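You operate a simulated robot arm through the tools that you are given. There is no shell and no other tool. Be economical: measure what you need, move in short steps, check, and stop when the job is done.

The job below is to be done with a simulated robot arm. You get a single attempt, and the scene is never put back.

JOB
Turn the turntable's disc to 90 degrees, lock it, set pad three on it.
Fine: slacken the turntable knob first.

It is judged by the outcome, as a careful person would: the job done as asked, and still so three seconds after it is handed in. It fails if anything else is knocked over, pushed out of place, dropped, spilled or broken.

ROBOT AND FRAMES
A 6-joint arm with a two-finger parallel gripper, fixed in place. Base frame: the origin is at the foot of the arm, x ahead of it, y to its left, z up; the work surface is at about z = 0.8. Units: m, rad, N and s.
With the tool pointing down near the work surface it reaches from about 0.34 to 0.76 m from the base axis. Its first joint turns from -1.152 to 1.152 rad. Payload 2.45 kg.
The TCP is the grasp point between the finger pads, 0.024 m short of the fingertips. In the tool frame z runs along the fingers and y along their closing line. The gripper opens to 0.068 m. The fingers are 0.017 m wide and 0.01 m thick; the gripper's body (0.04 by 0.07 m) begins 0.041 m behind the TCP.
Orientation is told as [roll, pitch, yaw] about the base's x, y, z axes, in that order, counted from this pose: with the fingers straight down and closing along the base's y, the tool's x points along the base's -x, its y along +y and its z along -z.

CONTROLS
- The arm moves only by the tool move_arm. Its argument "rows" is a list of rows, each a list of 7 numbers: the turn, a rotation vector about the tool's x, y, z in degrees, then the shift along the tool's x, y, z in m, then the finger opening in m, from 0 to 0.068. In form: [[ax, ay, az, x, y, z, grip], ...]. A call has 1 to 12 rows; each row is the pose to reach, as a shift and turn from the pose commanded when the call began, along the tool's axes at that moment. A row lasts 0.2 s, in which the tool goes at most 0.05 m and 0.15 rad; a call with a longer step from one row to the next is refused whole, and so is a gripper value outside its range. A pose out of reach is approached as far as the arm can. The call stops where the force on the tool passes 40 N (or 10 N more than at its start, if that is more) or the arm is blocked; 0.2 s more then pass. The fingers move at their own pace (about 0.108 m/s each) and stop on an object; they squeeze with about 44 N. The grip force told is the motor's: it shows also when the fingers shut on nothing. Time passes only in rows, and 0.2 s behind the last, so rows that repeat a pose let the fingers close. The reply holds the time, the measured pose of the TCP, the force on the tool along the base axes, the opening and the grip force, in the units named above and with some noise, with the torque about the TCP (base axes, N m) and any sound that the robot's microphone picked up.
- Cameras (640 x 400 px; columns grow to the right, rows downward): "scene" is fixed at [0.1733, 0.4306, 1.4501]; the picture's right is [-0.61, -0.79, 0.00], its down [-0.56, 0.43, -0.71] and it looks along [0.56, -0.43, -0.71] (base axes); focal length 322 px, centre (320, 200). "wrist" rides on the gripper at [0.084, 0.011, -0.075] in the tool frame; the picture's right is [-0.13, 0.99, 0.00], its down [-0.60, -0.08, -0.79] and it looks along [-0.79, -0.10, 0.61] (tool axes); focal length 251 px, centre (320, 200). There is no depth. A picture from a camera that has moved, and an enlarged one, comes with that camera's place and axes in the base frame and with its lens.
- grab_frame(camera): a new picture of that camera. The clock stands still meanwhile.
- zoom(camera, box): a new picture of the part [left, top, right, bottom] of that camera's present view, enlarged. The clock stands still meanwhile.
- job_done(): hands the job in; it is judged then, once.

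Go step by step. Nothing tells you positions but the pictures and the camera data: compare them with the known pose of the tool, close in by small moves and look again before you grip or let go. The budget is 120 turns and 84 pictures, counting those below and the enlarged ones. Unless the task says otherwise, let go and move clear before handing in, and close with one line.

The tools are called after ">>>" by a JSON object that holds its "name" and its "arguments". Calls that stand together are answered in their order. move_arm: Moves the arm, as the interface text tells. Its arguments: {"type":"object","properties":{"rows":{"type":"array","items":{"type":"array","items":{"type":"number"}}}},"required":["rows"]} The other tools are called the same way: grab_frame (camera) takes a picture; zoom (camera, box) takes an enlarged picture of a part of a camera's view; job_done () hands the job in.

At the start:

```text
time: 0.0
tool_pos: [0.4108, 0.1436, 1.1845]
tool_rot: [0.001, 0.0, 0.0]
force: [0.2, -0.1, 0.7]
wrist_torque: [-0.02, 0.01, 0.0]
grip_width: 0.0679
finger_force: 0.0
```

scene: 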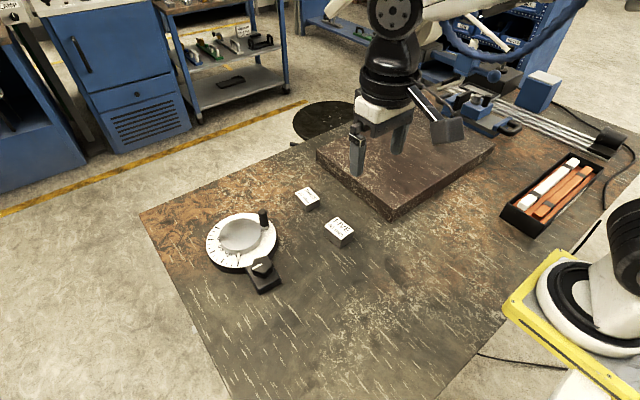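
wrist: 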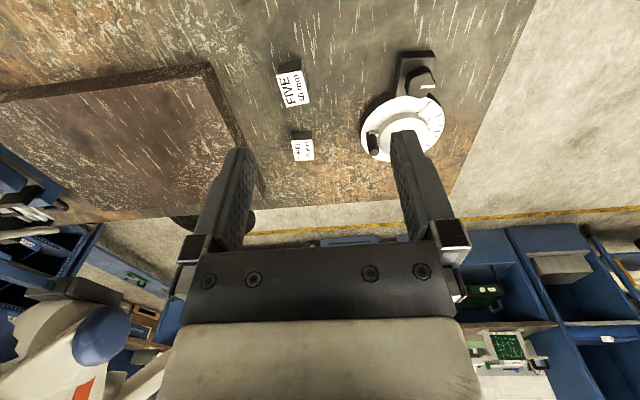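

I see a turntable with a dial, a handle peg and a lock knob, and two labelled blocks. I'll zoom in to read the labels and scale.

>>> {"name": "zoom", "arguments": {"camera": "scene", "box": [190, 170, 370, 300]}}

>>> {"name": "zoom", "arguments": {"camera": "wrist", "box": [260, 40, 460, 170]}}

```text
3.08 times, centred on (280, 235) of scene
camera zoom: at [0.1733, 0.4306, 1.4501], right [-0.61, -0.79, 0.0], down [-0.56, 0.43, -0.71], along [0.56, -0.43, -0.71], focal length 989 px, centre (443, 92)
```

zoom: 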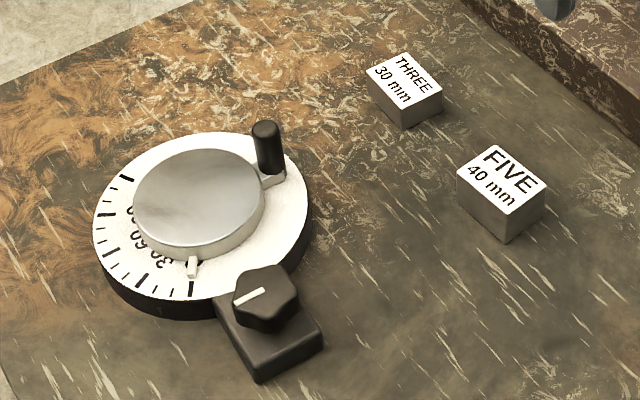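

```text
3.08 times, centred on (360, 105) of wrist
camera zoom: at [0.3262, 0.1564, 1.26], right [0.13, 0.99, 0.0], down [0.6, -0.08, 0.79], along [0.79, -0.1, -0.61], focal length 774 px, centre (197, 492)
```

zoom: 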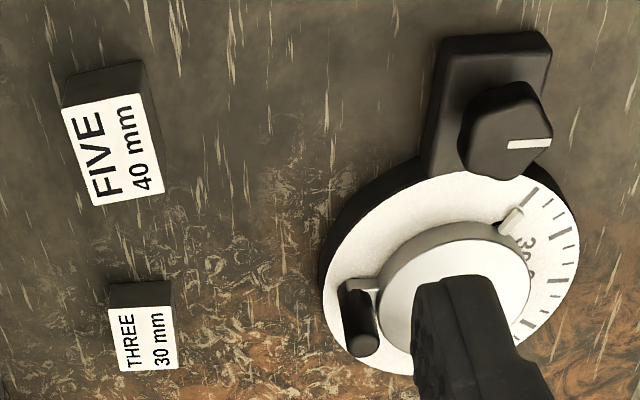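

The disc is centred near (0.684, 0.285), the knob near (0.563, 0.29), the peg near (0.694, 0.218) and pad three near (0.70, 0.067). I'll move the wrist camera in for a close look.

>>> {"name": "move_arm", "arguments": {"rows": [[0, 0, 0, -0.02, 0.018, 0.0264, 0.068], [0, 0, 0, -0.04, 0.036, 0.0528, 0.068], [0, 0, 0, -0.06, 0.054, 0.079, 0.068], [0, 0, 0, -0.08, 0.072, 0.1055, 0.068], [0, 0, 0, -0.1, 0.09, 0.132, 0.068], [0, 0, 0, -0.12, 0.108, 0.158, 0.068], [0, 0, 0, -0.139, 0.126, 0.1845, 0.068], [0, 0, 0, -0.139, 0.126, 0.1845, 0.068]]}}

>>> {"name": "grab_frame", "arguments": {"camera": "wrist"}}

>>> {"name": "zoom", "arguments": {"camera": "wrist", "box": [220, 0, 420, 200]}}

```text
time: 1.8
tool_pos: [0.5501, 0.2721, 1.0006]
tool_rot: [-0.001, -0.001, 0.0]
force: [0.5, 1.3, 0.5]
wrist_torque: [-0.02, -0.01, 0.02]
grip_width: 0.068
finger_force: 0.1
```

```text
79 pictures are left
camera wrist: at [0.4648, 0.2827, 1.0754], right [0.13, 0.99, 0.0], down [0.6, -0.08, 0.79], along [0.79, -0.1, -0.61], focal length 251 px, centre (320, 200)
```

wrist: 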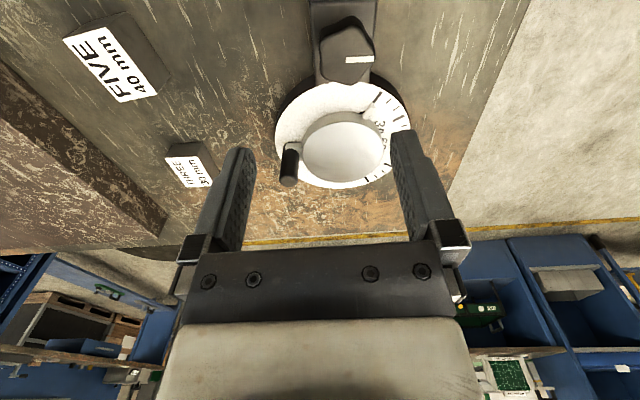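

```text
2.00 times, centred on (320, 100) of wrist
camera zoom: at [0.4648, 0.2827, 1.0754], right [0.13, 0.99, 0.0], down [0.6, -0.08, 0.79], along [0.79, -0.1, -0.61], focal length 503 px, centre (320, 400)
```

zoom: 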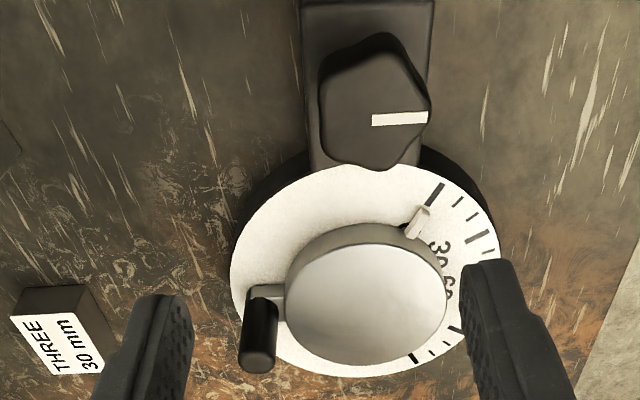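

>>> {"name": "move_arm", "arguments": {"rows": [[0, 0, 0, -0.005, 0.007, 0.035, 0.068], [0, 0, 0, -0.01, 0.015, 0.07, 0.068], [0, 0, 0, -0.01, 0.015, 0.07, 0.068]]}}

>>> {"name": "grab_frame", "arguments": {"camera": "wrist"}}

>>> {"name": "zoom", "arguments": {"camera": "scene", "box": [200, 190, 320, 300]}}

```text
time: 2.6
tool_pos: [0.5604, 0.2861, 0.9296]
tool_rot: [-0.001, 0.0, 0.001]
force: [0.1, 0.1, -0.1]
wrist_torque: [0.01, -0.01, -0.03]
grip_width: 0.0681
finger_force: 0.1
```

```text
77 pictures are left
camera wrist: at [0.4753, 0.2973, 1.0053], right [0.13, 0.99, 0.0], down [0.6, -0.08, 0.79], along [0.79, -0.1, -0.61], focal length 251 px, centre (320, 200)
```

wrist: 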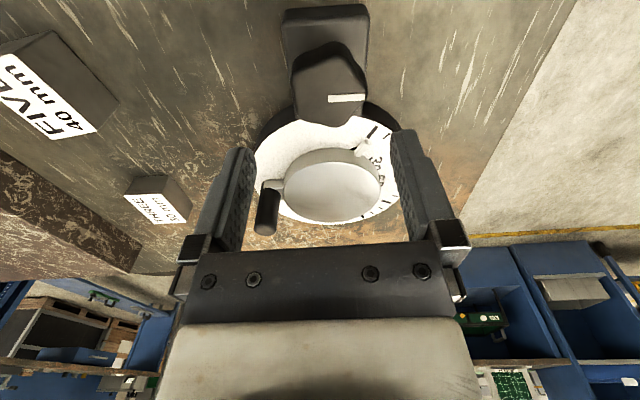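

```text
3.64 times, centred on (260, 245) of scene
camera zoom: at [0.1733, 0.4306, 1.4501], right [-0.61, -0.79, 0.0], down [-0.56, 0.43, -0.71], along [0.56, -0.43, -0.71], focal length 1169 px, centre (538, 36)
```

zoom: 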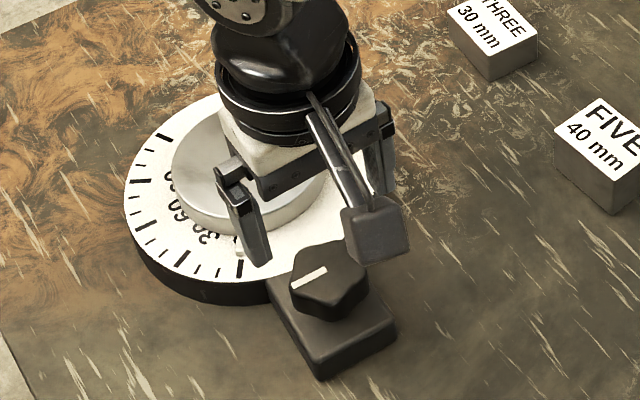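

>>> {"name": "zoom", "arguments": {"camera": "wrist", "box": [260, 0, 420, 140]}}

>>> {"name": "zoom", "arguments": {"camera": "scene", "box": [240, 240, 300, 300]}}

```text
2.86 times, centred on (340, 70) of wrist
camera zoom: at [0.4753, 0.2973, 1.0053], right [0.13, 0.99, 0.0], down [0.6, -0.08, 0.79], along [0.79, -0.1, -0.61], focal length 718 px, centre (263, 571)
```

zoom: 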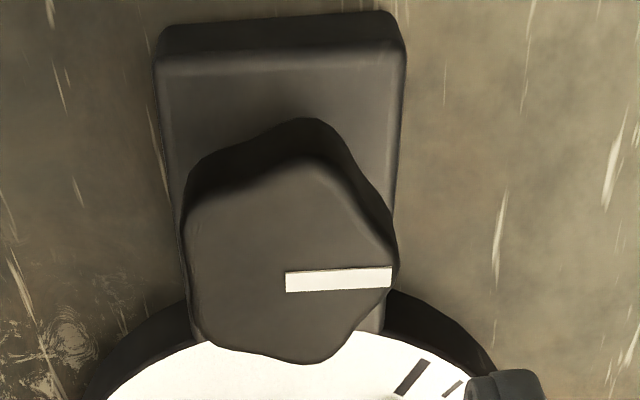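

```text
6.67 times, centred on (270, 270) of scene
camera zoom: at [0.1733, 0.4306, 1.4501], right [-0.61, -0.79, 0.0], down [-0.56, 0.43, -0.71], along [0.56, -0.43, -0.71], focal length 2143 px, centre (653, -267)
```

zoom: 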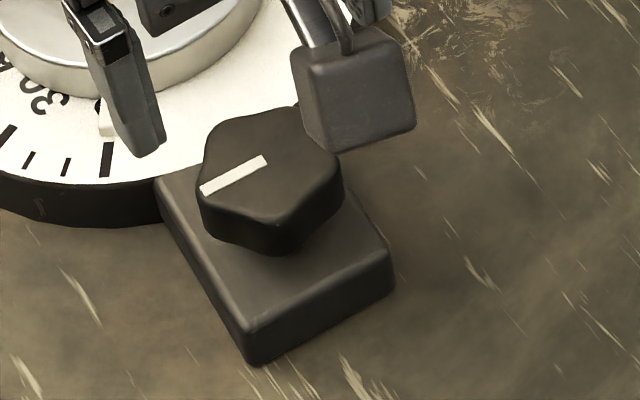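

The knob has five lobes, centred at about (0.563, 0.291), with its top at about z = 0.855. I'll descend around it and grip lightly.

>>> {"name": "move_arm", "arguments": {"rows": [[0, 0, 0, -0.002, 0.005, 0.03, 0.068], [0, 0, 0, -0.002, 0.005, 0.055, 0.068], [0, 0, 0, -0.002, 0.005, 0.0675, 0.068], [0, 0, 0, -0.002, 0.005, 0.0675, 0.068]]}}

>>> {"name": "grab_frame", "arguments": {"camera": "wrist"}}

>>> {"name": "zoom", "arguments": {"camera": "scene", "box": [210, 210, 310, 300]}}

```text
time: 3.6
tool_pos: [0.5619, 0.2926, 0.8626]
tool_rot: [0.002, 0.001, 0.0]
force: [0.4, 0.1, 0.1]
wrist_torque: [0.04, 0.01, 0.0]
grip_width: 0.068
finger_force: 0.1
```

```text
73 pictures are left
camera wrist: at [0.4777, 0.3024, 0.9374], right [0.13, 0.99, 0.0], down [0.6, -0.08, 0.79], along [0.79, -0.1, -0.61], focal length 251 px, centre (320, 200)
```

wrist: 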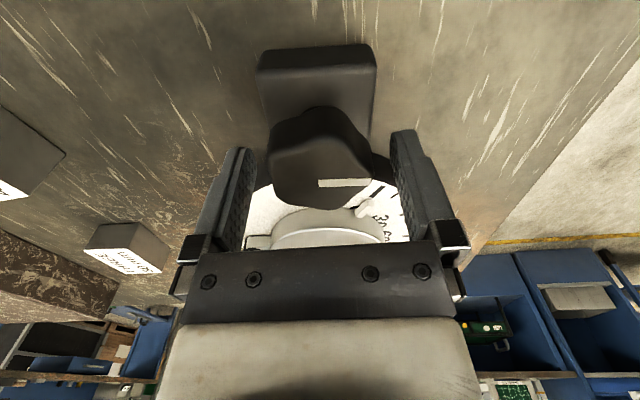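

```text
4.44 times, centred on (260, 255) of scene
camera zoom: at [0.1733, 0.4306, 1.4501], right [-0.61, -0.79, 0.0], down [-0.56, 0.43, -0.71], along [0.56, -0.43, -0.71], focal length 1429 px, centre (587, -44)
```

zoom: 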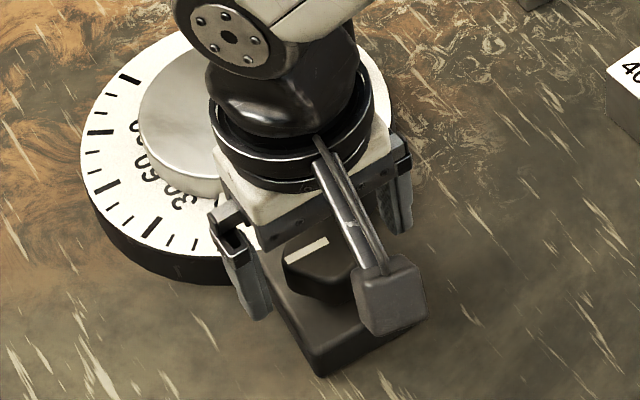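

>>> {"name": "move_arm", "arguments": {"rows": [[0, 0, 0, 0, 0, 0, 0.045], [0, 0, 0, 0, 0, 0, 0.03], [0, 0, 0, 0, 0, 0, 0.03]]}}

>>> {"name": "grab_frame", "arguments": {"camera": "wrist"}}

```text
time: 4.4
tool_pos: [0.5627, 0.2905, 0.8622]
tool_rot: [0.001, -0.001, -0.001]
force: [0.9, 2.4, -0.7]
wrist_torque: [-0.01, -0.06, -0.01]
grip_width: 0.0452
finger_force: 44.3
```

```text
71 pictures are left
camera wrist: at [0.4777, 0.3024, 0.9374], right [0.13, 0.99, 0.0], down [0.6, -0.08, 0.79], along [0.79, -0.1, -0.61], focal length 251 px, centre (320, 200)
```

wrist: 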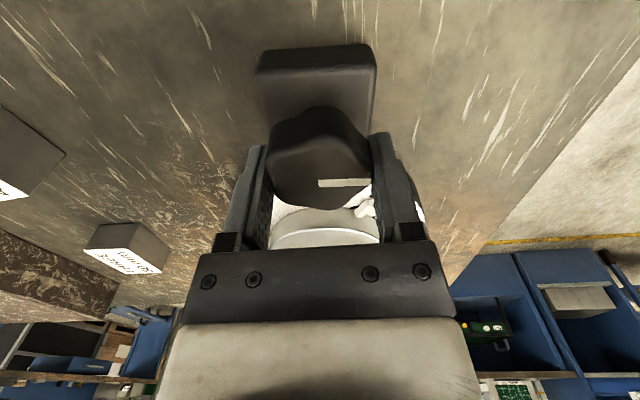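

Gripped with a 45 mm opening and little side force. Next I'll turn it anticlockwise (seen from above) in short steps, watching torque and sound.

>>> {"name": "move_arm", "arguments": {"rows": [[0, 0, -8, 0, 0, 0, 0.03], [0, 0, -16, 0, 0, 0, 0.03], [0, 0, -24, 0, 0, 0, 0.03], [0, 0, -30, 0, 0, 0, 0.03]]}}

```text
time: 5.4
tool_pos: [0.5606, 0.2913, 0.8617]
tool_rot: [0.001, 0.001, 0.526]
force: [-2.8, 6.3, 0.1]
wrist_torque: [0.09, -0.61, -0.03]
grip_width: 0.0449
finger_force: 43.9
```

>>> {"name": "move_arm", "arguments": {"rows": [[0, 0, -8, 0, 0, 0, 0.03], [0, 0, -16, 0, 0, 0, 0.03], [0, 0, -24, 0, 0, 0, 0.03], [0, 0, -30, 0, 0, 0, 0.03]]}}

>>> {"name": "zoom", "arguments": {"camera": "scene", "box": [210, 210, 310, 300]}}

```text
time: 6.4
tool_pos: [0.5605, 0.291, 0.8627]
tool_rot: [0.0, 0.003, 1.052]
force: [-17.1, 4.6, -0.3]
wrist_torque: [-0.87, -0.16, -0.1]
grip_width: 0.0452
finger_force: 43.7
```

```text
4.44 times, centred on (260, 255) of scene
camera zoom: at [0.1728, 0.4308, 1.4501], right [-0.61, -0.79, 0.0], down [-0.56, 0.43, -0.71], along [0.56, -0.43, -0.71], focal length 1429 px, centre (587, -44)
```

zoom: 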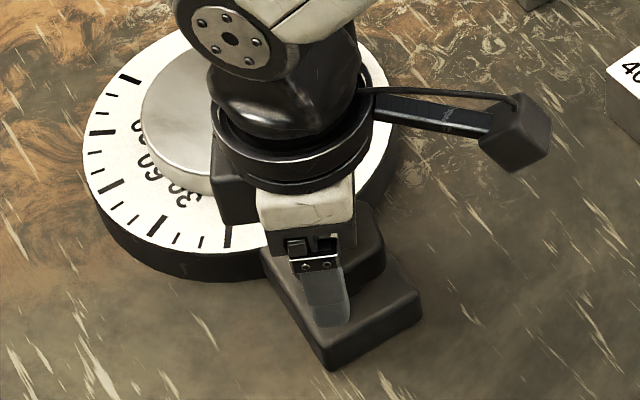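

There's a growing side force because my grip centre is off the knob's axis. I'll open, let it relax, and look before turning more.

>>> {"name": "move_arm", "arguments": {"rows": [[0, 0, 0, 0, 0, 0, 0.068], [0, 0, 0, 0, 0, 0, 0.068], [0, 0, 0, 0, 0, -0.03, 0.068], [0, 0, 0, 0, 0, -0.06, 0.068]]}}

>>> {"name": "grab_frame", "arguments": {"camera": "wrist"}}

>>> {"name": "zoom", "arguments": {"camera": "scene", "box": [200, 190, 320, 300]}}

```text
time: 7.4
tool_pos: [0.5609, 0.2921, 0.9225]
tool_rot: [0.002, 0.0, 1.047]
force: [0.8, 0.0, -0.5]
wrist_torque: [0.0, 0.01, 0.03]
grip_width: 0.0679
finger_force: 0.0
```

```text
69 pictures are left
camera wrist: at [0.5095, 0.2246, 0.9978], right [-0.79, 0.61, 0.0], down [0.37, 0.48, 0.79], along [0.48, 0.63, -0.61], focal length 251 px, centre (320, 200)
```

wrist: 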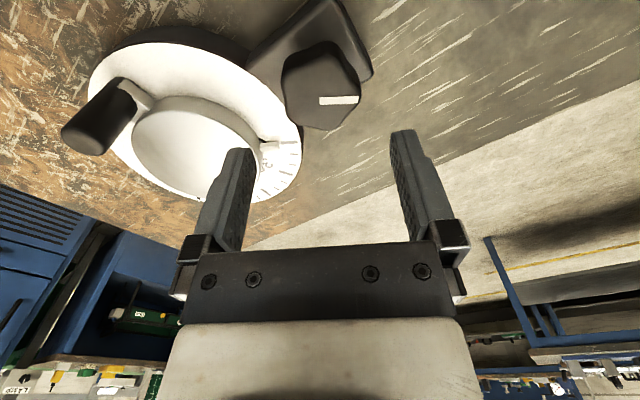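

```text
3.64 times, centred on (260, 245) of scene
camera zoom: at [0.1732, 0.4306, 1.4501], right [-0.61, -0.79, 0.0], down [-0.56, 0.43, -0.71], along [0.56, -0.43, -0.71], focal length 1169 px, centre (538, 36)
```

zoom: 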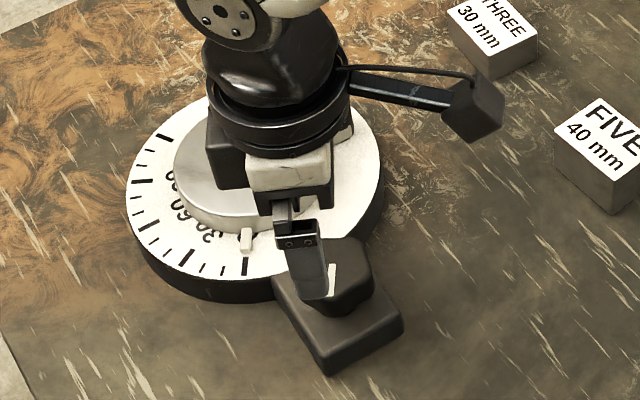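

The knob line is now at about 150°, so it has turned about 60°. The turntable base crept about 2–3°. I'll regrip, check the force, and turn a bit more about the true axis.

>>> {"name": "zoom", "arguments": {"camera": "wrist", "box": [220, 0, 420, 140]}}

>>> {"name": "move_arm", "arguments": {"rows": [[0, 0, 0, 0, 0, 0.03, 0.068], [0, 0, 0, 0, 0, 0.06, 0.068], [0, 0, 0, 0, 0, 0.06, 0.045], [0, 0, 0, 0, 0, 0.06, 0.03], [0, 0, 0, 0, 0, 0.06, 0.03]]}}

```text
2.86 times, centred on (320, 70) of wrist
camera zoom: at [0.5095, 0.2246, 0.9978], right [-0.79, 0.61, 0.0], down [0.37, 0.48, 0.79], along [0.48, 0.63, -0.61], focal length 718 px, centre (320, 571)
```

zoom: 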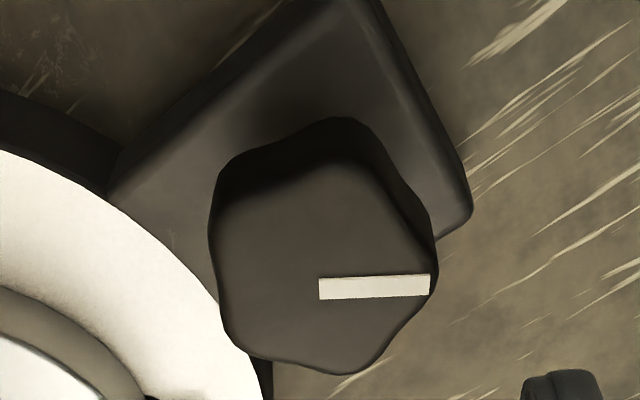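

```text
time: 8.6
tool_pos: [0.5614, 0.2917, 0.8631]
tool_rot: [0.0, 0.001, 1.048]
force: [-8.4, 5.2, 2.7]
wrist_torque: [-0.17, 0.12, -0.08]
grip_width: 0.0453
finger_force: 43.7
```

>>> {"name": "move_arm", "arguments": {"rows": [[0, 0, 0, 0, 0.0012, 0, 0.03], [0, 0, -8, 0.0003, 0.0012, 0, 0.03], [0, 0, -16, 0.0006, 0.0012, 0, 0.03], [0, 0, -24, 0.0008, 0.001, 0, 0.03], [0, 0, -30, 0.001, 0.0009, 0, 0.03]]}}

```text
time: 9.8
tool_pos: [0.56, 0.2898, 0.8622]
tool_rot: [0.005, 0.001, 1.574]
force: [-20.4, 5.0, 7.2]
wrist_torque: [-0.3, -0.15, -0.17]
grip_width: 0.0449
finger_force: 44.0
```

>>> {"name": "move_arm", "arguments": {"rows": [[0, 0, 0, 0, 0.001, 0, 0.03], [0, 0, 0, 0, 0.002, 0, 0.03], [0, 0, 0, 0, 0.002, 0, 0.03]]}}

>>> {"name": "zoom", "arguments": {"camera": "scene", "box": [200, 190, 320, 300]}}

```text
time: 10.6
tool_pos: [0.5596, 0.29, 0.8624]
tool_rot: [-0.002, 0.001, 1.57]
force: [-3.9, 8.3, -0.7]
wrist_torque: [0.09, 0.24, -0.02]
grip_width: 0.0449
finger_force: 44.1
```

```text
3.64 times, centred on (260, 245) of scene
camera zoom: at [0.1733, 0.4308, 1.45], right [-0.61, -0.79, 0.0], down [-0.56, 0.43, -0.71], along [0.56, -0.43, -0.71], focal length 1169 px, centre (538, 36)
```

zoom: 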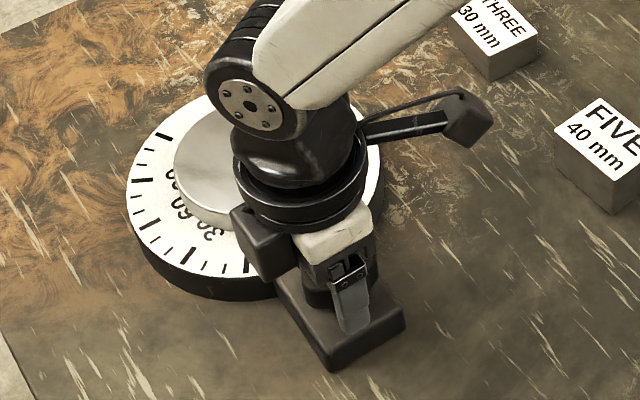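

>>> {"name": "move_arm", "arguments": {"rows": [[0, 0, 0, 0, 0.002, 0, 0.068], [0, 0, 0, 0, 0.002, 0, 0.068], [0, 0, 0, 0, 0.002, -0.035, 0.068], [0, 0, 0, 0, 0.002, -0.07, 0.068], [0, 0, 8, 0, 0.01, -0.08, 0.068], [0, 0, 16, 0, 0.02, -0.09, 0.068], [0, 0, 24, 0, 0.03, -0.1, 0.068], [0, 0, 32, 0, 0.04, -0.11, 0.068], [0, 0, 40, 0, 0.05, -0.12, 0.068], [0, 0, 48, 0, 0.06, -0.12, 0.068], [0, 0, 56, 0, 0.06, -0.12, 0.068], [0, 0, 62, 0, 0.06, -0.12, 0.068]]}}

>>> {"name": "grab_frame", "arguments": {"camera": "wrist"}}

>>> {"name": "zoom", "arguments": {"camera": "scene", "box": [200, 190, 320, 300]}}

```text
time: 13.2
tool_pos: [0.4988, 0.2912, 0.983]
tool_rot: [0.0, 0.0, 0.487]
force: [0.0, 0.4, -0.1]
wrist_torque: [0.03, 0.0, -0.02]
grip_width: 0.0678
finger_force: 0.0
```

```text
65 pictures are left
camera wrist: at [0.4188, 0.2615, 1.0578], right [-0.35, 0.94, 0.0], down [0.57, 0.21, 0.79], along [0.74, 0.28, -0.61], focal length 251 px, centre (320, 200)
```

wrist: 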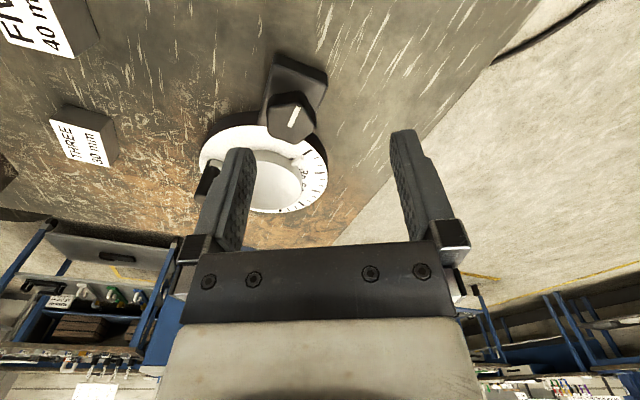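

```text
3.64 times, centred on (260, 245) of scene
camera zoom: at [0.1733, 0.4306, 1.4501], right [-0.61, -0.79, 0.0], down [-0.56, 0.43, -0.71], along [0.56, -0.43, -0.71], focal length 1169 px, centre (538, 36)
```

zoom: 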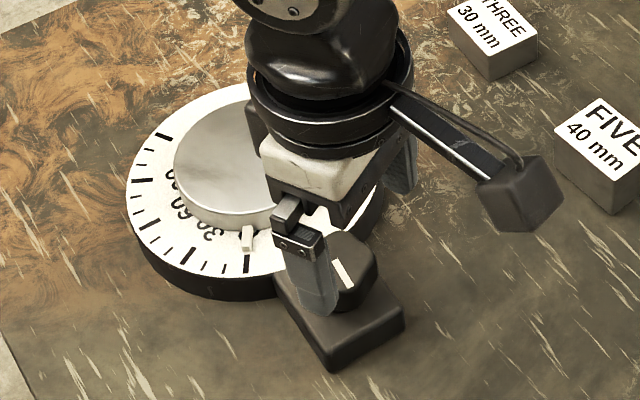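

>>> {"name": "move_arm", "arguments": {"rows": [[0, 0, 8, -0.014, -0.027, 0, 0.068], [0, 0, 16, -0.028, -0.054, 0, 0.068], [0, 0, 23, -0.042, -0.081, 0, 0.068], [0, 0, 28, -0.0555, -0.1087, 0, 0.068], [0, 0, 28, -0.0555, -0.1087, 0, 0.068]]}}

>>> {"name": "grab_frame", "arguments": {"camera": "wrist"}}

>>> {"name": "zoom", "arguments": {"camera": "wrist", "box": [240, 0, 440, 200]}}

```text
time: 14.4
tool_pos: [0.5989, 0.2211, 0.9838]
tool_rot: [0.0, 0.0, -0.002]
force: [-0.5, -0.2, 0.3]
wrist_torque: [0.01, 0.0, 0.01]
grip_width: 0.0678
finger_force: 0.0
```

```text
63 pictures are left
camera wrist: at [0.5147, 0.2322, 1.058], right [0.13, 0.99, 0.0], down [0.6, -0.08, 0.79], along [0.79, -0.1, -0.61], focal length 251 px, centre (320, 200)
```

wrist: 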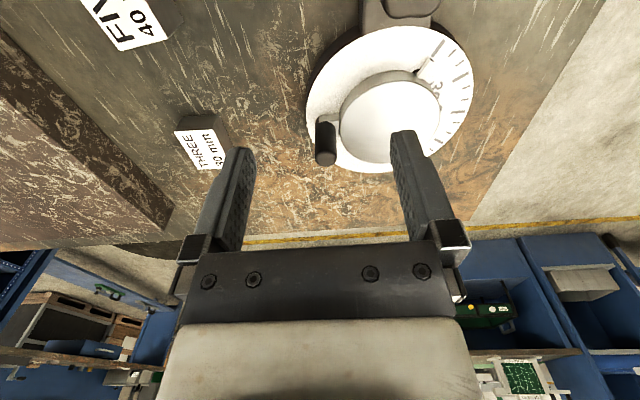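

```text
2.00 times, centred on (340, 100) of wrist
camera zoom: at [0.5147, 0.2322, 1.058], right [0.13, 0.99, 0.0], down [0.6, -0.08, 0.79], along [0.79, -0.1, -0.61], focal length 503 px, centre (280, 400)
```

zoom: 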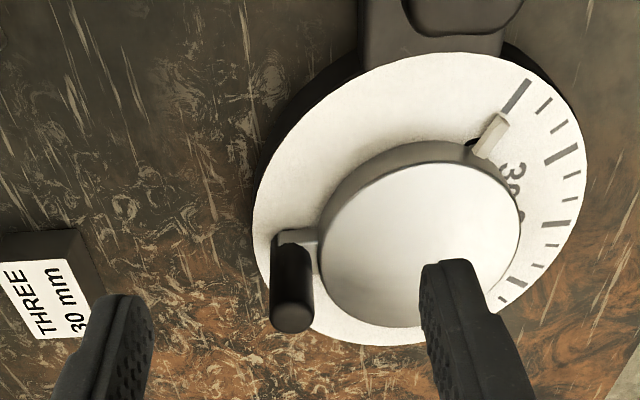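

Peg top is at about (0.69, 0.217, 0.87) and the disc centre at about (0.68, 0.283). The pointer reads about 0 and the scale increases clockwise. I'll move above the peg with the fingers tangential to the disc.

>>> {"name": "move_arm", "arguments": {"rows": [[0, 0, -8.3, -0.01, 0, 0, 0.068], [0, 0, -16.6, -0.02, 0, 0, 0.068], [0, 0, -25, -0.03, 0, 0, 0.068], [0, 0, -33, -0.04, 0, 0, 0.068], [0, 0, -41, -0.05, 0, 0, 0.068], [0, 0, -49, -0.06, 0, 0, 0.068], [0, 0, -57, -0.07, 0, 0, 0.068], [0, 0, -65, -0.08, 0, 0.01, 0.068], [0, 0, -73, -0.091, -0.002, 0.02, 0.068], [0, 0, -81, -0.091, -0.004, 0.03, 0.068], [0, 0, -89, -0.091, -0.004, 0.04, 0.068], [0, 0, -90, -0.091, -0.004, 0.04, 0.068]]}}

>>> {"name": "grab_frame", "arguments": {"camera": "wrist"}}

>>> {"name": "zoom", "arguments": {"camera": "scene", "box": [200, 170, 320, 280]}}

```text
time: 17.0
tool_pos: [0.6915, 0.2162, 0.9415]
tool_rot: [-0.001, -0.001, 1.572]
force: [0.9, 0.2, -0.5]
wrist_torque: [0.01, 0.0, -0.01]
grip_width: 0.0681
finger_force: 0.1
```

```text
61 pictures are left
camera wrist: at [0.6786, 0.133, 1.0178], right [-0.99, 0.13, 0.0], down [0.08, 0.6, 0.79], along [0.1, 0.79, -0.61], focal length 251 px, centre (320, 200)
```

wrist: 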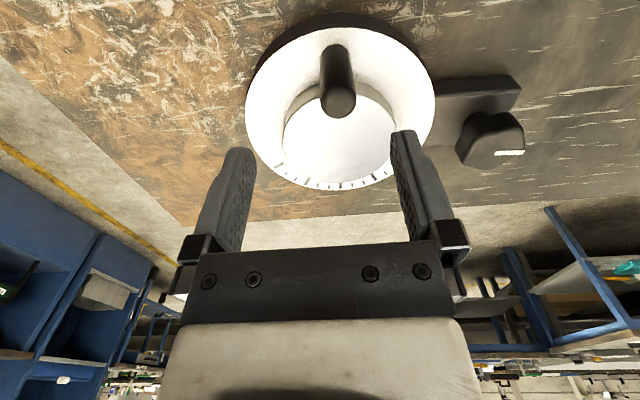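

```text
3.64 times, centred on (260, 225) of scene
camera zoom: at [0.1733, 0.4306, 1.4501], right [-0.61, -0.79, 0.0], down [-0.56, 0.43, -0.71], along [0.56, -0.43, -0.71], focal length 1169 px, centre (538, 109)
```

zoom: 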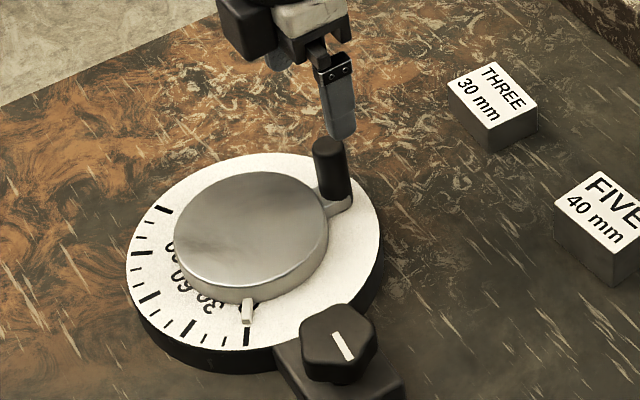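

>>> {"name": "move_arm", "arguments": {"rows": [[0, 0, 0, -0.001, 0.0145, 0.01, 0.068], [0, 0, 0, -0.002, 0.0145, 0.035, 0.068], [0, 0, 0, -0.002, 0.0145, 0.055, 0.068], [0, 0, 0, -0.002, 0.0145, 0.07, 0.068], [0, 0, 0, -0.002, 0.0145, 0.07, 0.068]]}}

>>> {"name": "grab_frame", "arguments": {"camera": "wrist"}}

>>> {"name": "zoom", "arguments": {"camera": "scene", "box": [200, 170, 320, 280]}}

```text
time: 18.2
tool_pos: [0.6758, 0.2184, 0.8729]
tool_rot: [0.001, 0.0, 1.57]
force: [-0.5, 0.4, 0.5]
wrist_torque: [-0.01, 0.02, -0.01]
grip_width: 0.0682
finger_force: 0.1
```

```text
59 pictures are left
camera wrist: at [0.6638, 0.1354, 0.9478], right [-0.99, 0.13, 0.0], down [0.08, 0.6, 0.79], along [0.1, 0.79, -0.61], focal length 251 px, centre (320, 200)
```

wrist: 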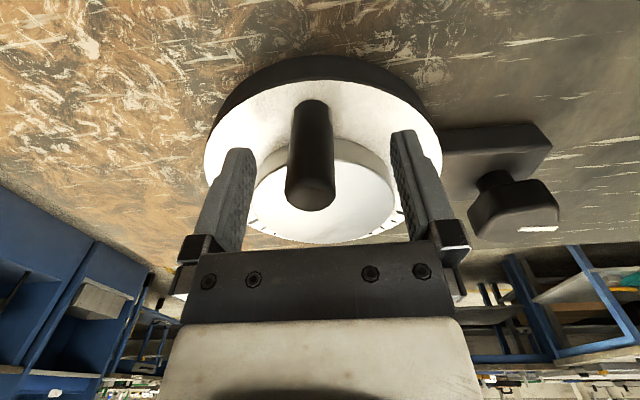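

```text
3.64 times, centred on (260, 225) of scene
camera zoom: at [0.1733, 0.4306, 1.4501], right [-0.61, -0.79, 0.0], down [-0.56, 0.43, -0.71], along [0.56, -0.43, -0.71], focal length 1169 px, centre (538, 109)
```

zoom: 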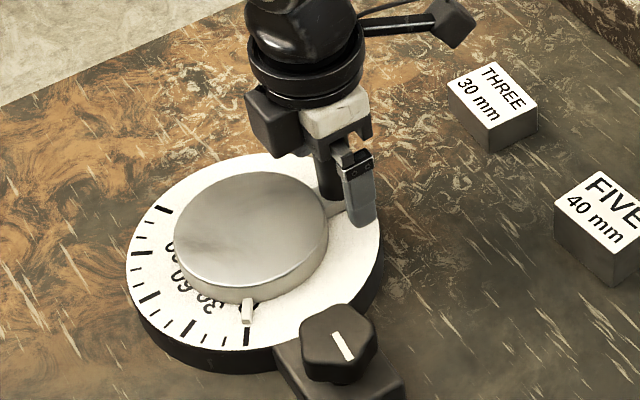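

>>> {"name": "move_arm", "arguments": {"rows": [[0, 0, 0, 0, -0.004, 0, 0.05], [0, 0, 0, 0, -0.004, 0, 0.035], [0, 0, 0, 0, -0.004, 0, 0.015], [0, 0, 0, 0, -0.004, 0, 0.01]]}}

>>> {"name": "grab_frame", "arguments": {"camera": "wrist"}}

```text
time: 19.2
tool_pos: [0.6796, 0.2174, 0.872]
tool_rot: [0.002, 0.001, 1.57]
force: [-3.7, -0.1, 0.2]
wrist_torque: [0.07, -0.56, 0.07]
grip_width: 0.0219
finger_force: 38.3
```

```text
57 pictures are left
camera wrist: at [0.6676, 0.135, 0.9478], right [-0.99, 0.13, 0.0], down [0.08, 0.6, 0.79], along [0.1, 0.79, -0.61], focal length 251 px, centre (320, 200)
```

wrist: 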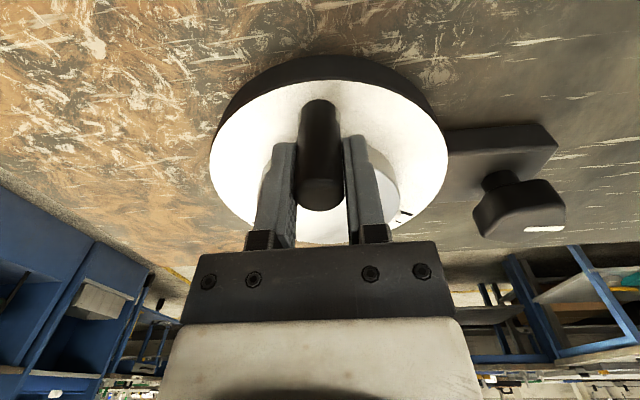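

Peg held at 22 mm. I'll loosen to a cage so it's free radially, then try a first 20° clockwise along the arc.

>>> {"name": "move_arm", "arguments": {"rows": [[0, 0, 0, 0, 0, 0, 0.025], [0, 0, 4, -0.0002, 0.0045, 0, 0.025], [0, 0, 8, -0.0006, 0.009, 0, 0.025], [0, 0, 12, -0.0014, 0.0135, 0, 0.025], [0, 0, 16, -0.0025, 0.0178, 0, 0.025], [0, 0, 20, -0.0039, 0.0221, 0, 0.025]]}}

>>> {"name": "zoom", "arguments": {"camera": "scene", "box": [200, 170, 320, 280]}}

```text
time: 20.6
tool_pos: [0.6574, 0.2232, 0.8736]
tool_rot: [0.001, 0.0, 1.22]
force: [1.0, -1.0, -1.1]
wrist_torque: [-0.02, -0.04, 0.02]
grip_width: 0.0264
finger_force: 1.2
```

```text
3.64 times, centred on (260, 225) of scene
camera zoom: at [0.1733, 0.4306, 1.4501], right [-0.61, -0.79, 0.0], down [-0.56, 0.43, -0.71], along [0.56, -0.43, -0.71], focal length 1169 px, centre (538, 109)
```

zoom: 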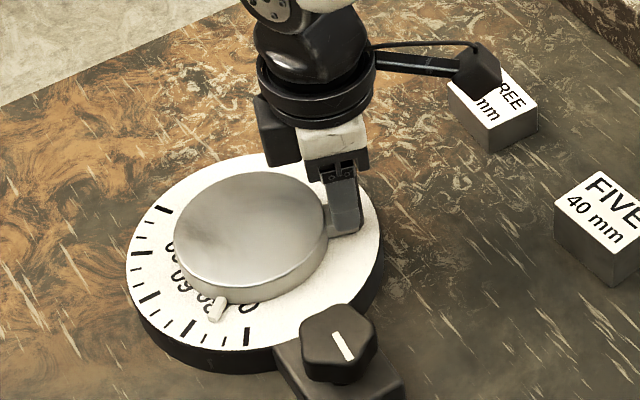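

The disc turns freely and the base stays put. Continuing along the arc.

>>> {"name": "move_arm", "arguments": {"rows": [[0, 0, 6, -0.0004, 0.0068, 0, 0.025], [0, 0, 12, -0.0014, 0.0135, 0, 0.025], [0, 0, 18, -0.0032, 0.02, 0, 0.025], [0, 0, 24, -0.0056, 0.0263, 0, 0.025], [0, 0, 30, -0.0087, 0.0324, 0, 0.025], [0, 0, 36, -0.0124, 0.038, 0, 0.025], [0, 0, 40, -0.0151, 0.0416, 0, 0.025]]}}

>>> {"name": "zoom", "arguments": {"camera": "scene", "box": [200, 170, 320, 280]}}

>>> {"name": "grab_frame", "arguments": {"camera": "wrist"}}

```text
time: 22.2
tool_pos: [0.623, 0.2506, 0.8723]
tool_rot: [0.001, -0.001, 0.522]
force: [2.3, -1.8, -1.3]
wrist_torque: [0.06, 0.01, 0.01]
grip_width: 0.0265
finger_force: 1.3
```

```text
3.64 times, centred on (260, 225) of scene
camera zoom: at [0.1733, 0.4306, 1.4501], right [-0.61, -0.79, 0.0], down [-0.56, 0.43, -0.71], along [0.56, -0.43, -0.71], focal length 1169 px, centre (538, 109)
```

zoom: 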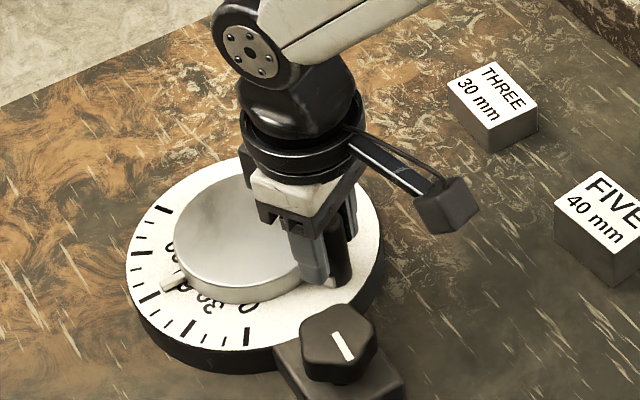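

```text
54 pictures are left
camera wrist: at [0.5442, 0.2191, 0.9482], right [-0.38, 0.92, 0.0], down [0.56, 0.23, 0.79], along [0.73, 0.3, -0.61], focal length 251 px, centre (320, 200)
```

wrist: 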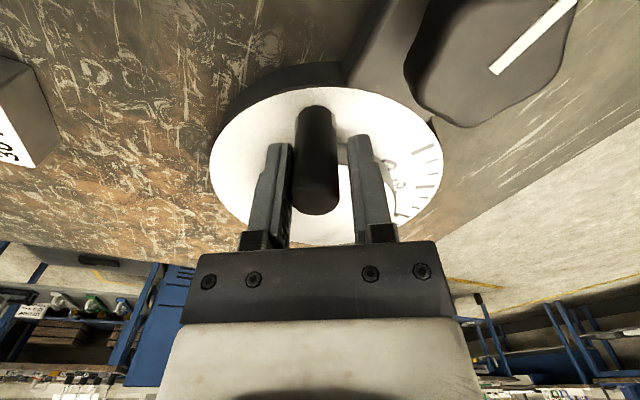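

>>> {"name": "move_arm", "arguments": {"rows": [[0, 0, 6, -0.0004, 0.0068, 0, 0.025], [0, 0, 12, -0.0014, 0.0135, 0, 0.025], [0, 0, 18, -0.0032, 0.02, 0, 0.025], [0, 0, 24, -0.0056, 0.0263, 0, 0.025], [0, 0, 24, -0.0056, 0.0263, 0, 0.025]]}}

>>> {"name": "zoom", "arguments": {"camera": "scene", "box": [200, 190, 290, 270]}}

>>> {"name": "grab_frame", "arguments": {"camera": "wrist"}}

```text
time: 23.4
tool_pos: [0.6138, 0.2759, 0.8733]
tool_rot: [0.001, 0.001, 0.103]
force: [-0.4, -1.9, -0.5]
wrist_torque: [0.03, -0.04, 0.03]
grip_width: 0.0264
finger_force: 0.7
```

```text
5.00 times, centred on (245, 230) of scene
camera zoom: at [0.1733, 0.4306, 1.4501], right [-0.61, -0.79, 0.0], down [-0.56, 0.43, -0.71], along [0.56, -0.43, -0.71], focal length 1607 px, centre (695, 50)
```

zoom: 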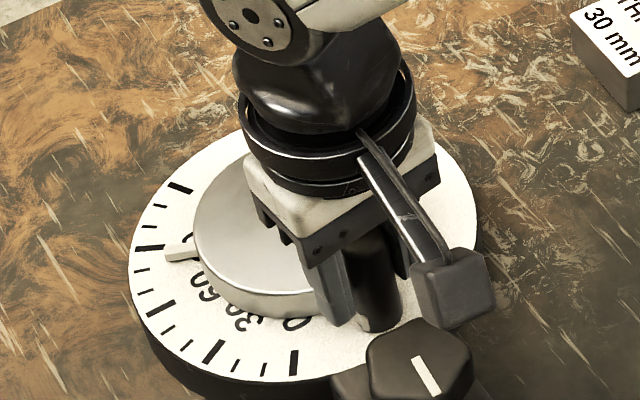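

```text
52 pictures are left
camera wrist: at [0.5291, 0.2788, 0.9479], right [0.03, 1.0, 0.0], down [0.61, -0.02, 0.79], along [0.79, -0.02, -0.61], focal length 251 px, centre (320, 200)
```

wrist: 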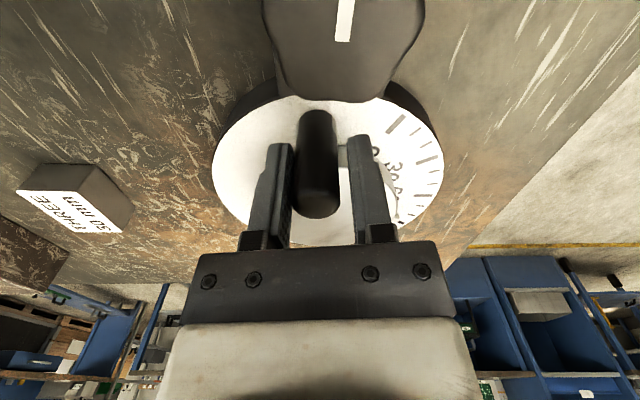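

The pointer is close to 90. I'll open, lift, and view along the pointer's radial plane to read it without parallax.

>>> {"name": "move_arm", "arguments": {"rows": [[0, 0, 0, 0, 0, 0, 0.045], [0, 0, 0, 0, 0, 0, 0.045], [0, 0, 0, 0, 0, -0.03, 0.045], [0, 0, 0, 0, 0, -0.07, 0.045], [0, 0, -8, -0.01, -0.005, -0.1, 0.055], [0, 0, -16, -0.02, -0.01, -0.127, 0.068], [0, 0, -24, -0.03, -0.015, -0.127, 0.068], [0, 0, -32, -0.04, -0.02, -0.127, 0.068], [0, 0, -40, -0.0436, -0.0257, -0.127, 0.068], [0, 0, -46, -0.0436, -0.0257, -0.127, 0.068], [0, 0, -51, -0.0436, -0.0257, -0.127, 0.068], [0, 0, -51, -0.0436, -0.0257, -0.127, 0.068]]}}

>>> {"name": "grab_frame", "arguments": {"camera": "wrist"}}

>>> {"name": "zoom", "arguments": {"camera": "wrist", "box": [260, 80, 380, 180]}}

```text
time: 26.0
tool_pos: [0.6613, 0.2555, 0.9989]
tool_rot: [-0.001, 0.001, 0.996]
force: [0.6, 0.1, -0.2]
wrist_torque: [-0.02, 0.01, -0.03]
grip_width: 0.068
finger_force: 0.0
```

```text
51 pictures are left
camera wrist: at [0.6055, 0.1911, 1.0751], right [-0.76, 0.65, 0.0], down [0.39, 0.46, 0.79], along [0.51, 0.6, -0.61], focal length 251 px, centre (320, 200)
```

wrist: 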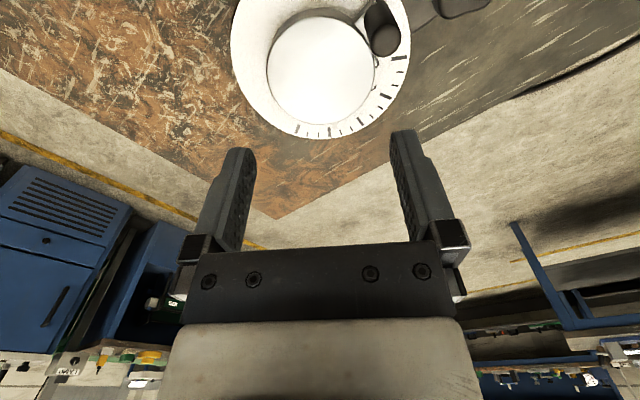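

```text
4.00 times, centred on (320, 130) of wrist
camera zoom: at [0.6055, 0.1911, 1.0751], right [-0.76, 0.65, 0.0], down [0.39, 0.46, 0.79], along [0.51, 0.6, -0.61], focal length 1006 px, centre (320, 480)
```

zoom: 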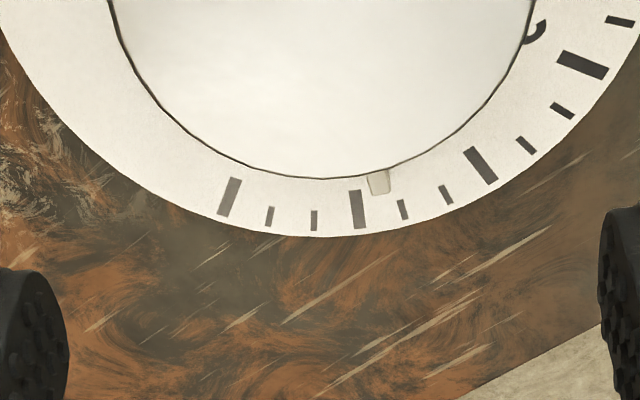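

The reading is about 84°. The 90 tick is about 6° further, so I'll go back to the peg and nudge it.

>>> {"name": "move_arm", "arguments": {"rows": [[0, 0, 8, 0.002, 0.012, 0.01, 0.06], [0, 0, 16, 0.004, 0.024, 0.02, 0.045], [0, 0, 24, 0.006, 0.036, 0.03, 0.045], [0, 0, 32, 0.008, 0.048, 0.04, 0.045], [0, 0, 40, 0.0087, 0.051, 0.05, 0.045], [0, 0, 48, 0.0087, 0.051, 0.06, 0.045], [0, 0, 51, 0.0087, 0.051, 0.08, 0.045], [0, 0, 51, 0.0087, 0.051, 0.105, 0.045], [0, 0, 51, 0.0087, 0.051, 0.126, 0.045], [0, 0, 51, 0.0087, 0.051, 0.126, 0.025], [0, 0, 51, 0.0087, 0.051, 0.126, 0.025]]}}

>>> {"name": "grab_frame", "arguments": {"camera": "wrist"}}

```text
time: 28.4
tool_pos: [0.6135, 0.2752, 0.8737]
tool_rot: [-0.001, 0.001, 0.104]
force: [0.2, -0.2, -0.3]
wrist_torque: [-0.02, 0.02, -0.03]
grip_width: 0.0252
finger_force: 0.1
```

```text
49 pictures are left
camera wrist: at [0.5284, 0.278, 0.9489], right [0.02, 1.0, 0.0], down [0.61, -0.02, 0.79], along [0.79, -0.02, -0.61], focal length 251 px, centre (320, 200)
```

wrist: 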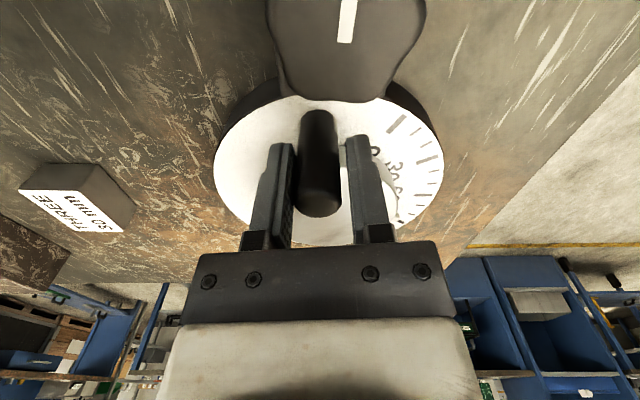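

>>> {"name": "move_arm", "arguments": {"rows": [[0, 0, 3, -0.0001, 0.004, 0, 0.025], [0, 0, 6, -0.0004, 0.0078, 0, 0.025], [0, 0, 6, -0.0004, 0.0078, 0, 0.025], [0, 0, 6, -0.0004, 0.0065, 0, 0.045], [0, 0, 6, -0.0004, 0.0065, 0, 0.045], [0, 0, 6, -0.0004, 0.0065, -0.035, 0.045], [0, 0, 6, -0.0004, 0.0065, -0.07, 0.045], [0, 0, 6, -0.01, 0.0065, -0.1, 0.045], [0, 0, 6, -0.025, -0.005, -0.127, 0.068]]}}

>>> {"name": "move_arm", "arguments": {"rows": [[0, 0, -8, -0.005, -0.005, 0, 0.068], [0, 0, -16, -0.01, -0.01, 0, 0.068], [0, 0, -24, -0.015, -0.016, 0, 0.068], [0, 0, -32, -0.02, -0.022, 0, 0.068], [0, 0, -40, -0.02, -0.025, 0, 0.068], [0, 0, -48, -0.02, -0.025, 0, 0.068], [0, 0, -56, -0.02, -0.025, 0, 0.068], [0, 0, -56, -0.02, -0.025, 0, 0.068]]}}

>>> {"name": "zoom", "arguments": {"camera": "wrist", "box": [260, 80, 380, 180]}}

```text
time: 30.4
tool_pos: [0.6389, 0.274, 1.0018]
tool_rot: [0.0, 0.001, 0.0]
force: [-0.5, -0.8, 0.4]
wrist_torque: [-0.02, 0.0, 0.0]
grip_width: 0.0678
finger_force: 0.1
```

```text
time: 32.2
tool_pos: [0.6592, 0.2485, 1.0008]
tool_rot: [0.0, 0.0, 0.979]
force: [0.3, -0.2, 0.5]
wrist_torque: [0.03, 0.0, -0.01]
grip_width: 0.0677
finger_force: 0.1
```

```text
4.00 times, centred on (320, 130) of wrist
camera zoom: at [0.6023, 0.1854, 1.0761], right [-0.75, 0.66, 0.0], down [0.4, 0.46, 0.79], along [0.52, 0.6, -0.61], focal length 1006 px, centre (320, 480)
```

zoom: 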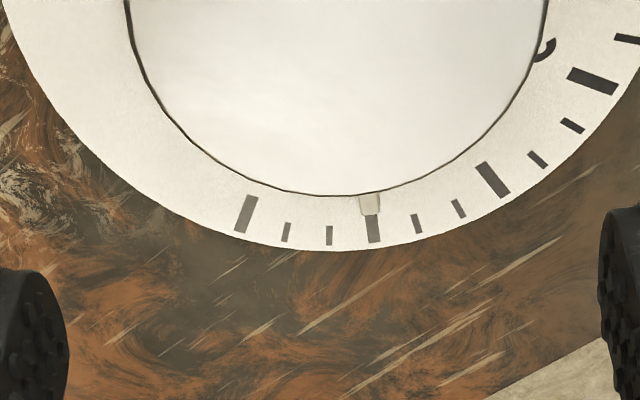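

Pointer is aligned with 90. Now to the knob, gripping at a yaw where the fingers stay clear of the peg.

>>> {"name": "move_arm", "arguments": {"rows": [[0, 0, 2, 0.005, 0.026, 0, 0.068], [0, 0, 2, 0.01, 0.052, 0, 0.068], [0, 0, 2, 0.015, 0.078, 0.02, 0.068], [0, 0, 2, 0.0193, 0.1028, 0.05, 0.068], [0, 0, 2, 0.0193, 0.1028, 0.05, 0.068]]}}

>>> {"name": "zoom", "arguments": {"camera": "wrist", "box": [220, 20, 420, 180]}}

>>> {"name": "zoom", "arguments": {"camera": "scene", "box": [200, 190, 320, 300]}}

```text
time: 33.4
tool_pos: [0.5619, 0.2895, 0.9504]
tool_rot: [0.001, 0.001, 0.942]
force: [0.1, -0.1, -1.1]
wrist_torque: [0.03, 0.03, 0.0]
grip_width: 0.0679
finger_force: 0.0
```

```text
2.50 times, centred on (320, 100) of wrist
camera zoom: at [0.503, 0.2289, 1.0262], right [-0.73, 0.69, 0.0], down [0.42, 0.44, 0.79], along [0.55, 0.58, -0.61], focal length 629 px, centre (320, 450)
```

zoom: 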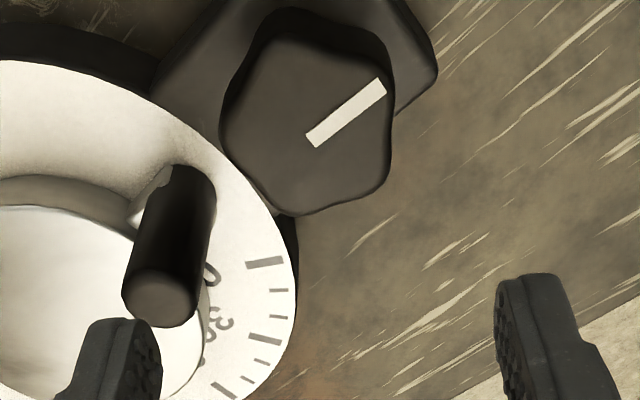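

```text
3.64 times, centred on (260, 245) of scene
camera zoom: at [0.1732, 0.4306, 1.4501], right [-0.61, -0.79, 0.0], down [-0.56, 0.43, -0.71], along [0.56, -0.43, -0.71], focal length 1169 px, centre (538, 36)
```

zoom: 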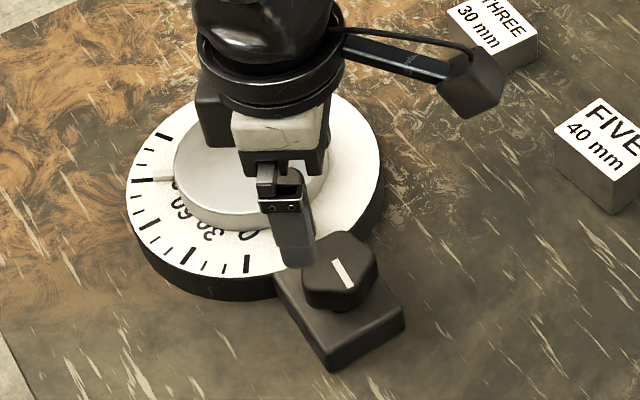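

>>> {"name": "move_arm", "arguments": {"rows": [[0, 0, 0, 0, -0.003, 0.04, 0.068], [0, 0, 0, 0, -0.003, 0.07, 0.068], [0, 0, 0, 0, -0.003, 0.088, 0.068], [0, 0, 0, 0, -0.003, 0.088, 0.05], [0, 0, 0, 0, -0.003, 0.088, 0.03], [0, 0, 0, 0, -0.003, 0.088, 0.03]]}}

>>> {"name": "zoom", "arguments": {"camera": "scene", "box": [200, 190, 320, 300]}}

```text
time: 34.8
tool_pos: [0.5642, 0.2886, 0.8624]
tool_rot: [-0.001, 0.001, 0.946]
force: [-12.7, 4.1, 6.9]
wrist_torque: [0.94, 0.07, 0.0]
grip_width: 0.0455
finger_force: 44.3
```

```text
3.64 times, centred on (260, 245) of scene
camera zoom: at [0.1729, 0.4308, 1.4501], right [-0.61, -0.79, 0.0], down [-0.56, 0.43, -0.71], along [0.56, -0.43, -0.71], focal length 1169 px, centre (538, 36)
```

zoom: 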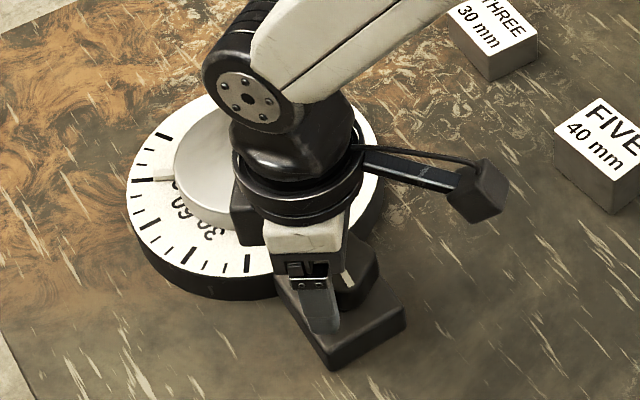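

>>> {"name": "move_arm", "arguments": {"rows": [[0, 0, 0, 0, 0.0014, 0, 0.03], [0, 0, 0, 0, 0.0014, 0, 0.03], [0, 0, 6, 0.0002, 0.0014, 0, 0.03], [0, 0, 12, 0.0004, 0.0014, 0, 0.03], [0, 0, 18, 0.0006, 0.0015, 0, 0.03], [0, 0, 24, 0.0008, 0.0016, 0, 0.03], [0, 0, 30, 0.001, 0.0017, 0, 0.03]]}}

```text
time: 36.4
tool_pos: [0.5642, 0.2888, 0.8612]
tool_rot: [0.0, -0.003, 0.416]
force: [10.0, -1.2, -0.7]
wrist_torque: [0.05, -0.84, -0.03]
grip_width: 0.0453
finger_force: 44.0
```

>>> {"name": "move_arm", "arguments": {"rows": [[0, 0, 0, -0.001, -0.0004, 0, 0.03], [0, 0, 6, -0.001, -0.0004, 0, 0.03], [0, 0, 12, -0.001, -0.0004, 0, 0.03], [0, 0, 18, -0.001, -0.0004, 0, 0.03], [0, 0, 24, -0.001, -0.0004, 0, 0.03], [0, 0, 30, -0.001, -0.0004, 0, 0.03]]}}

>>> {"name": "zoom", "arguments": {"camera": "scene", "box": [200, 190, 320, 300]}}

```text
time: 37.8
tool_pos: [0.5642, 0.2894, 0.8633]
tool_rot: [-0.001, 0.0, -0.108]
force: [4.7, -2.8, -0.1]
wrist_torque: [0.31, -0.19, 0.0]
grip_width: 0.0452
finger_force: 44.0
```

```text
3.64 times, centred on (260, 245) of scene
camera zoom: at [0.1736, 0.4306, 1.45], right [-0.61, -0.79, 0.0], down [-0.56, 0.43, -0.71], along [0.56, -0.43, -0.71], focal length 1169 px, centre (538, 36)
```

zoom: 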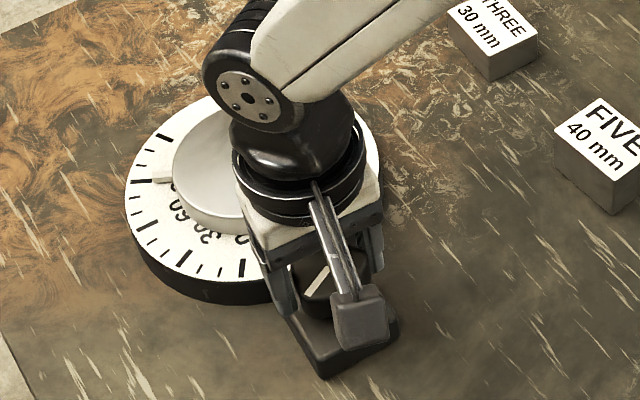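

The base has crept back to about its original spot. Continuing to tighten.

>>> {"name": "move_arm", "arguments": {"rows": [[0, 0, 0, -0.0005, -0.0002, 0, 0.03], [0, 0, 6, -0.0005, -0.0002, 0, 0.03], [0, 0, 12, -0.0005, -0.0002, 0, 0.03], [0, 0, 18, -0.0005, -0.0002, 0, 0.03], [0, 0, 24, -0.0005, -0.0002, 0, 0.03]]}}

>>> {"name": "zoom", "arguments": {"camera": "scene", "box": [200, 190, 320, 300]}}

```text
time: 39.0
tool_pos: [0.5627, 0.2872, 0.8624]
tool_rot: [-0.004, 0.001, -0.526]
force: [-11.1, -4.2, 0.3]
wrist_torque: [0.48, -0.1, 0.07]
grip_width: 0.0455
finger_force: 44.0
```

```text
3.64 times, centred on (260, 245) of scene
camera zoom: at [0.1731, 0.4306, 1.4501], right [-0.61, -0.79, 0.0], down [-0.56, 0.43, -0.71], along [0.56, -0.43, -0.71], focal length 1169 px, centre (538, 36)
```

zoom: 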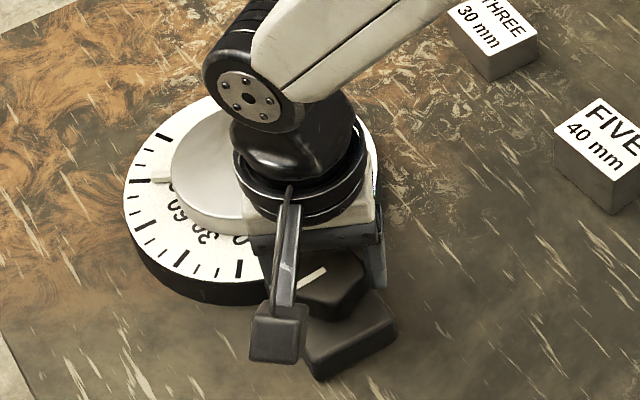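

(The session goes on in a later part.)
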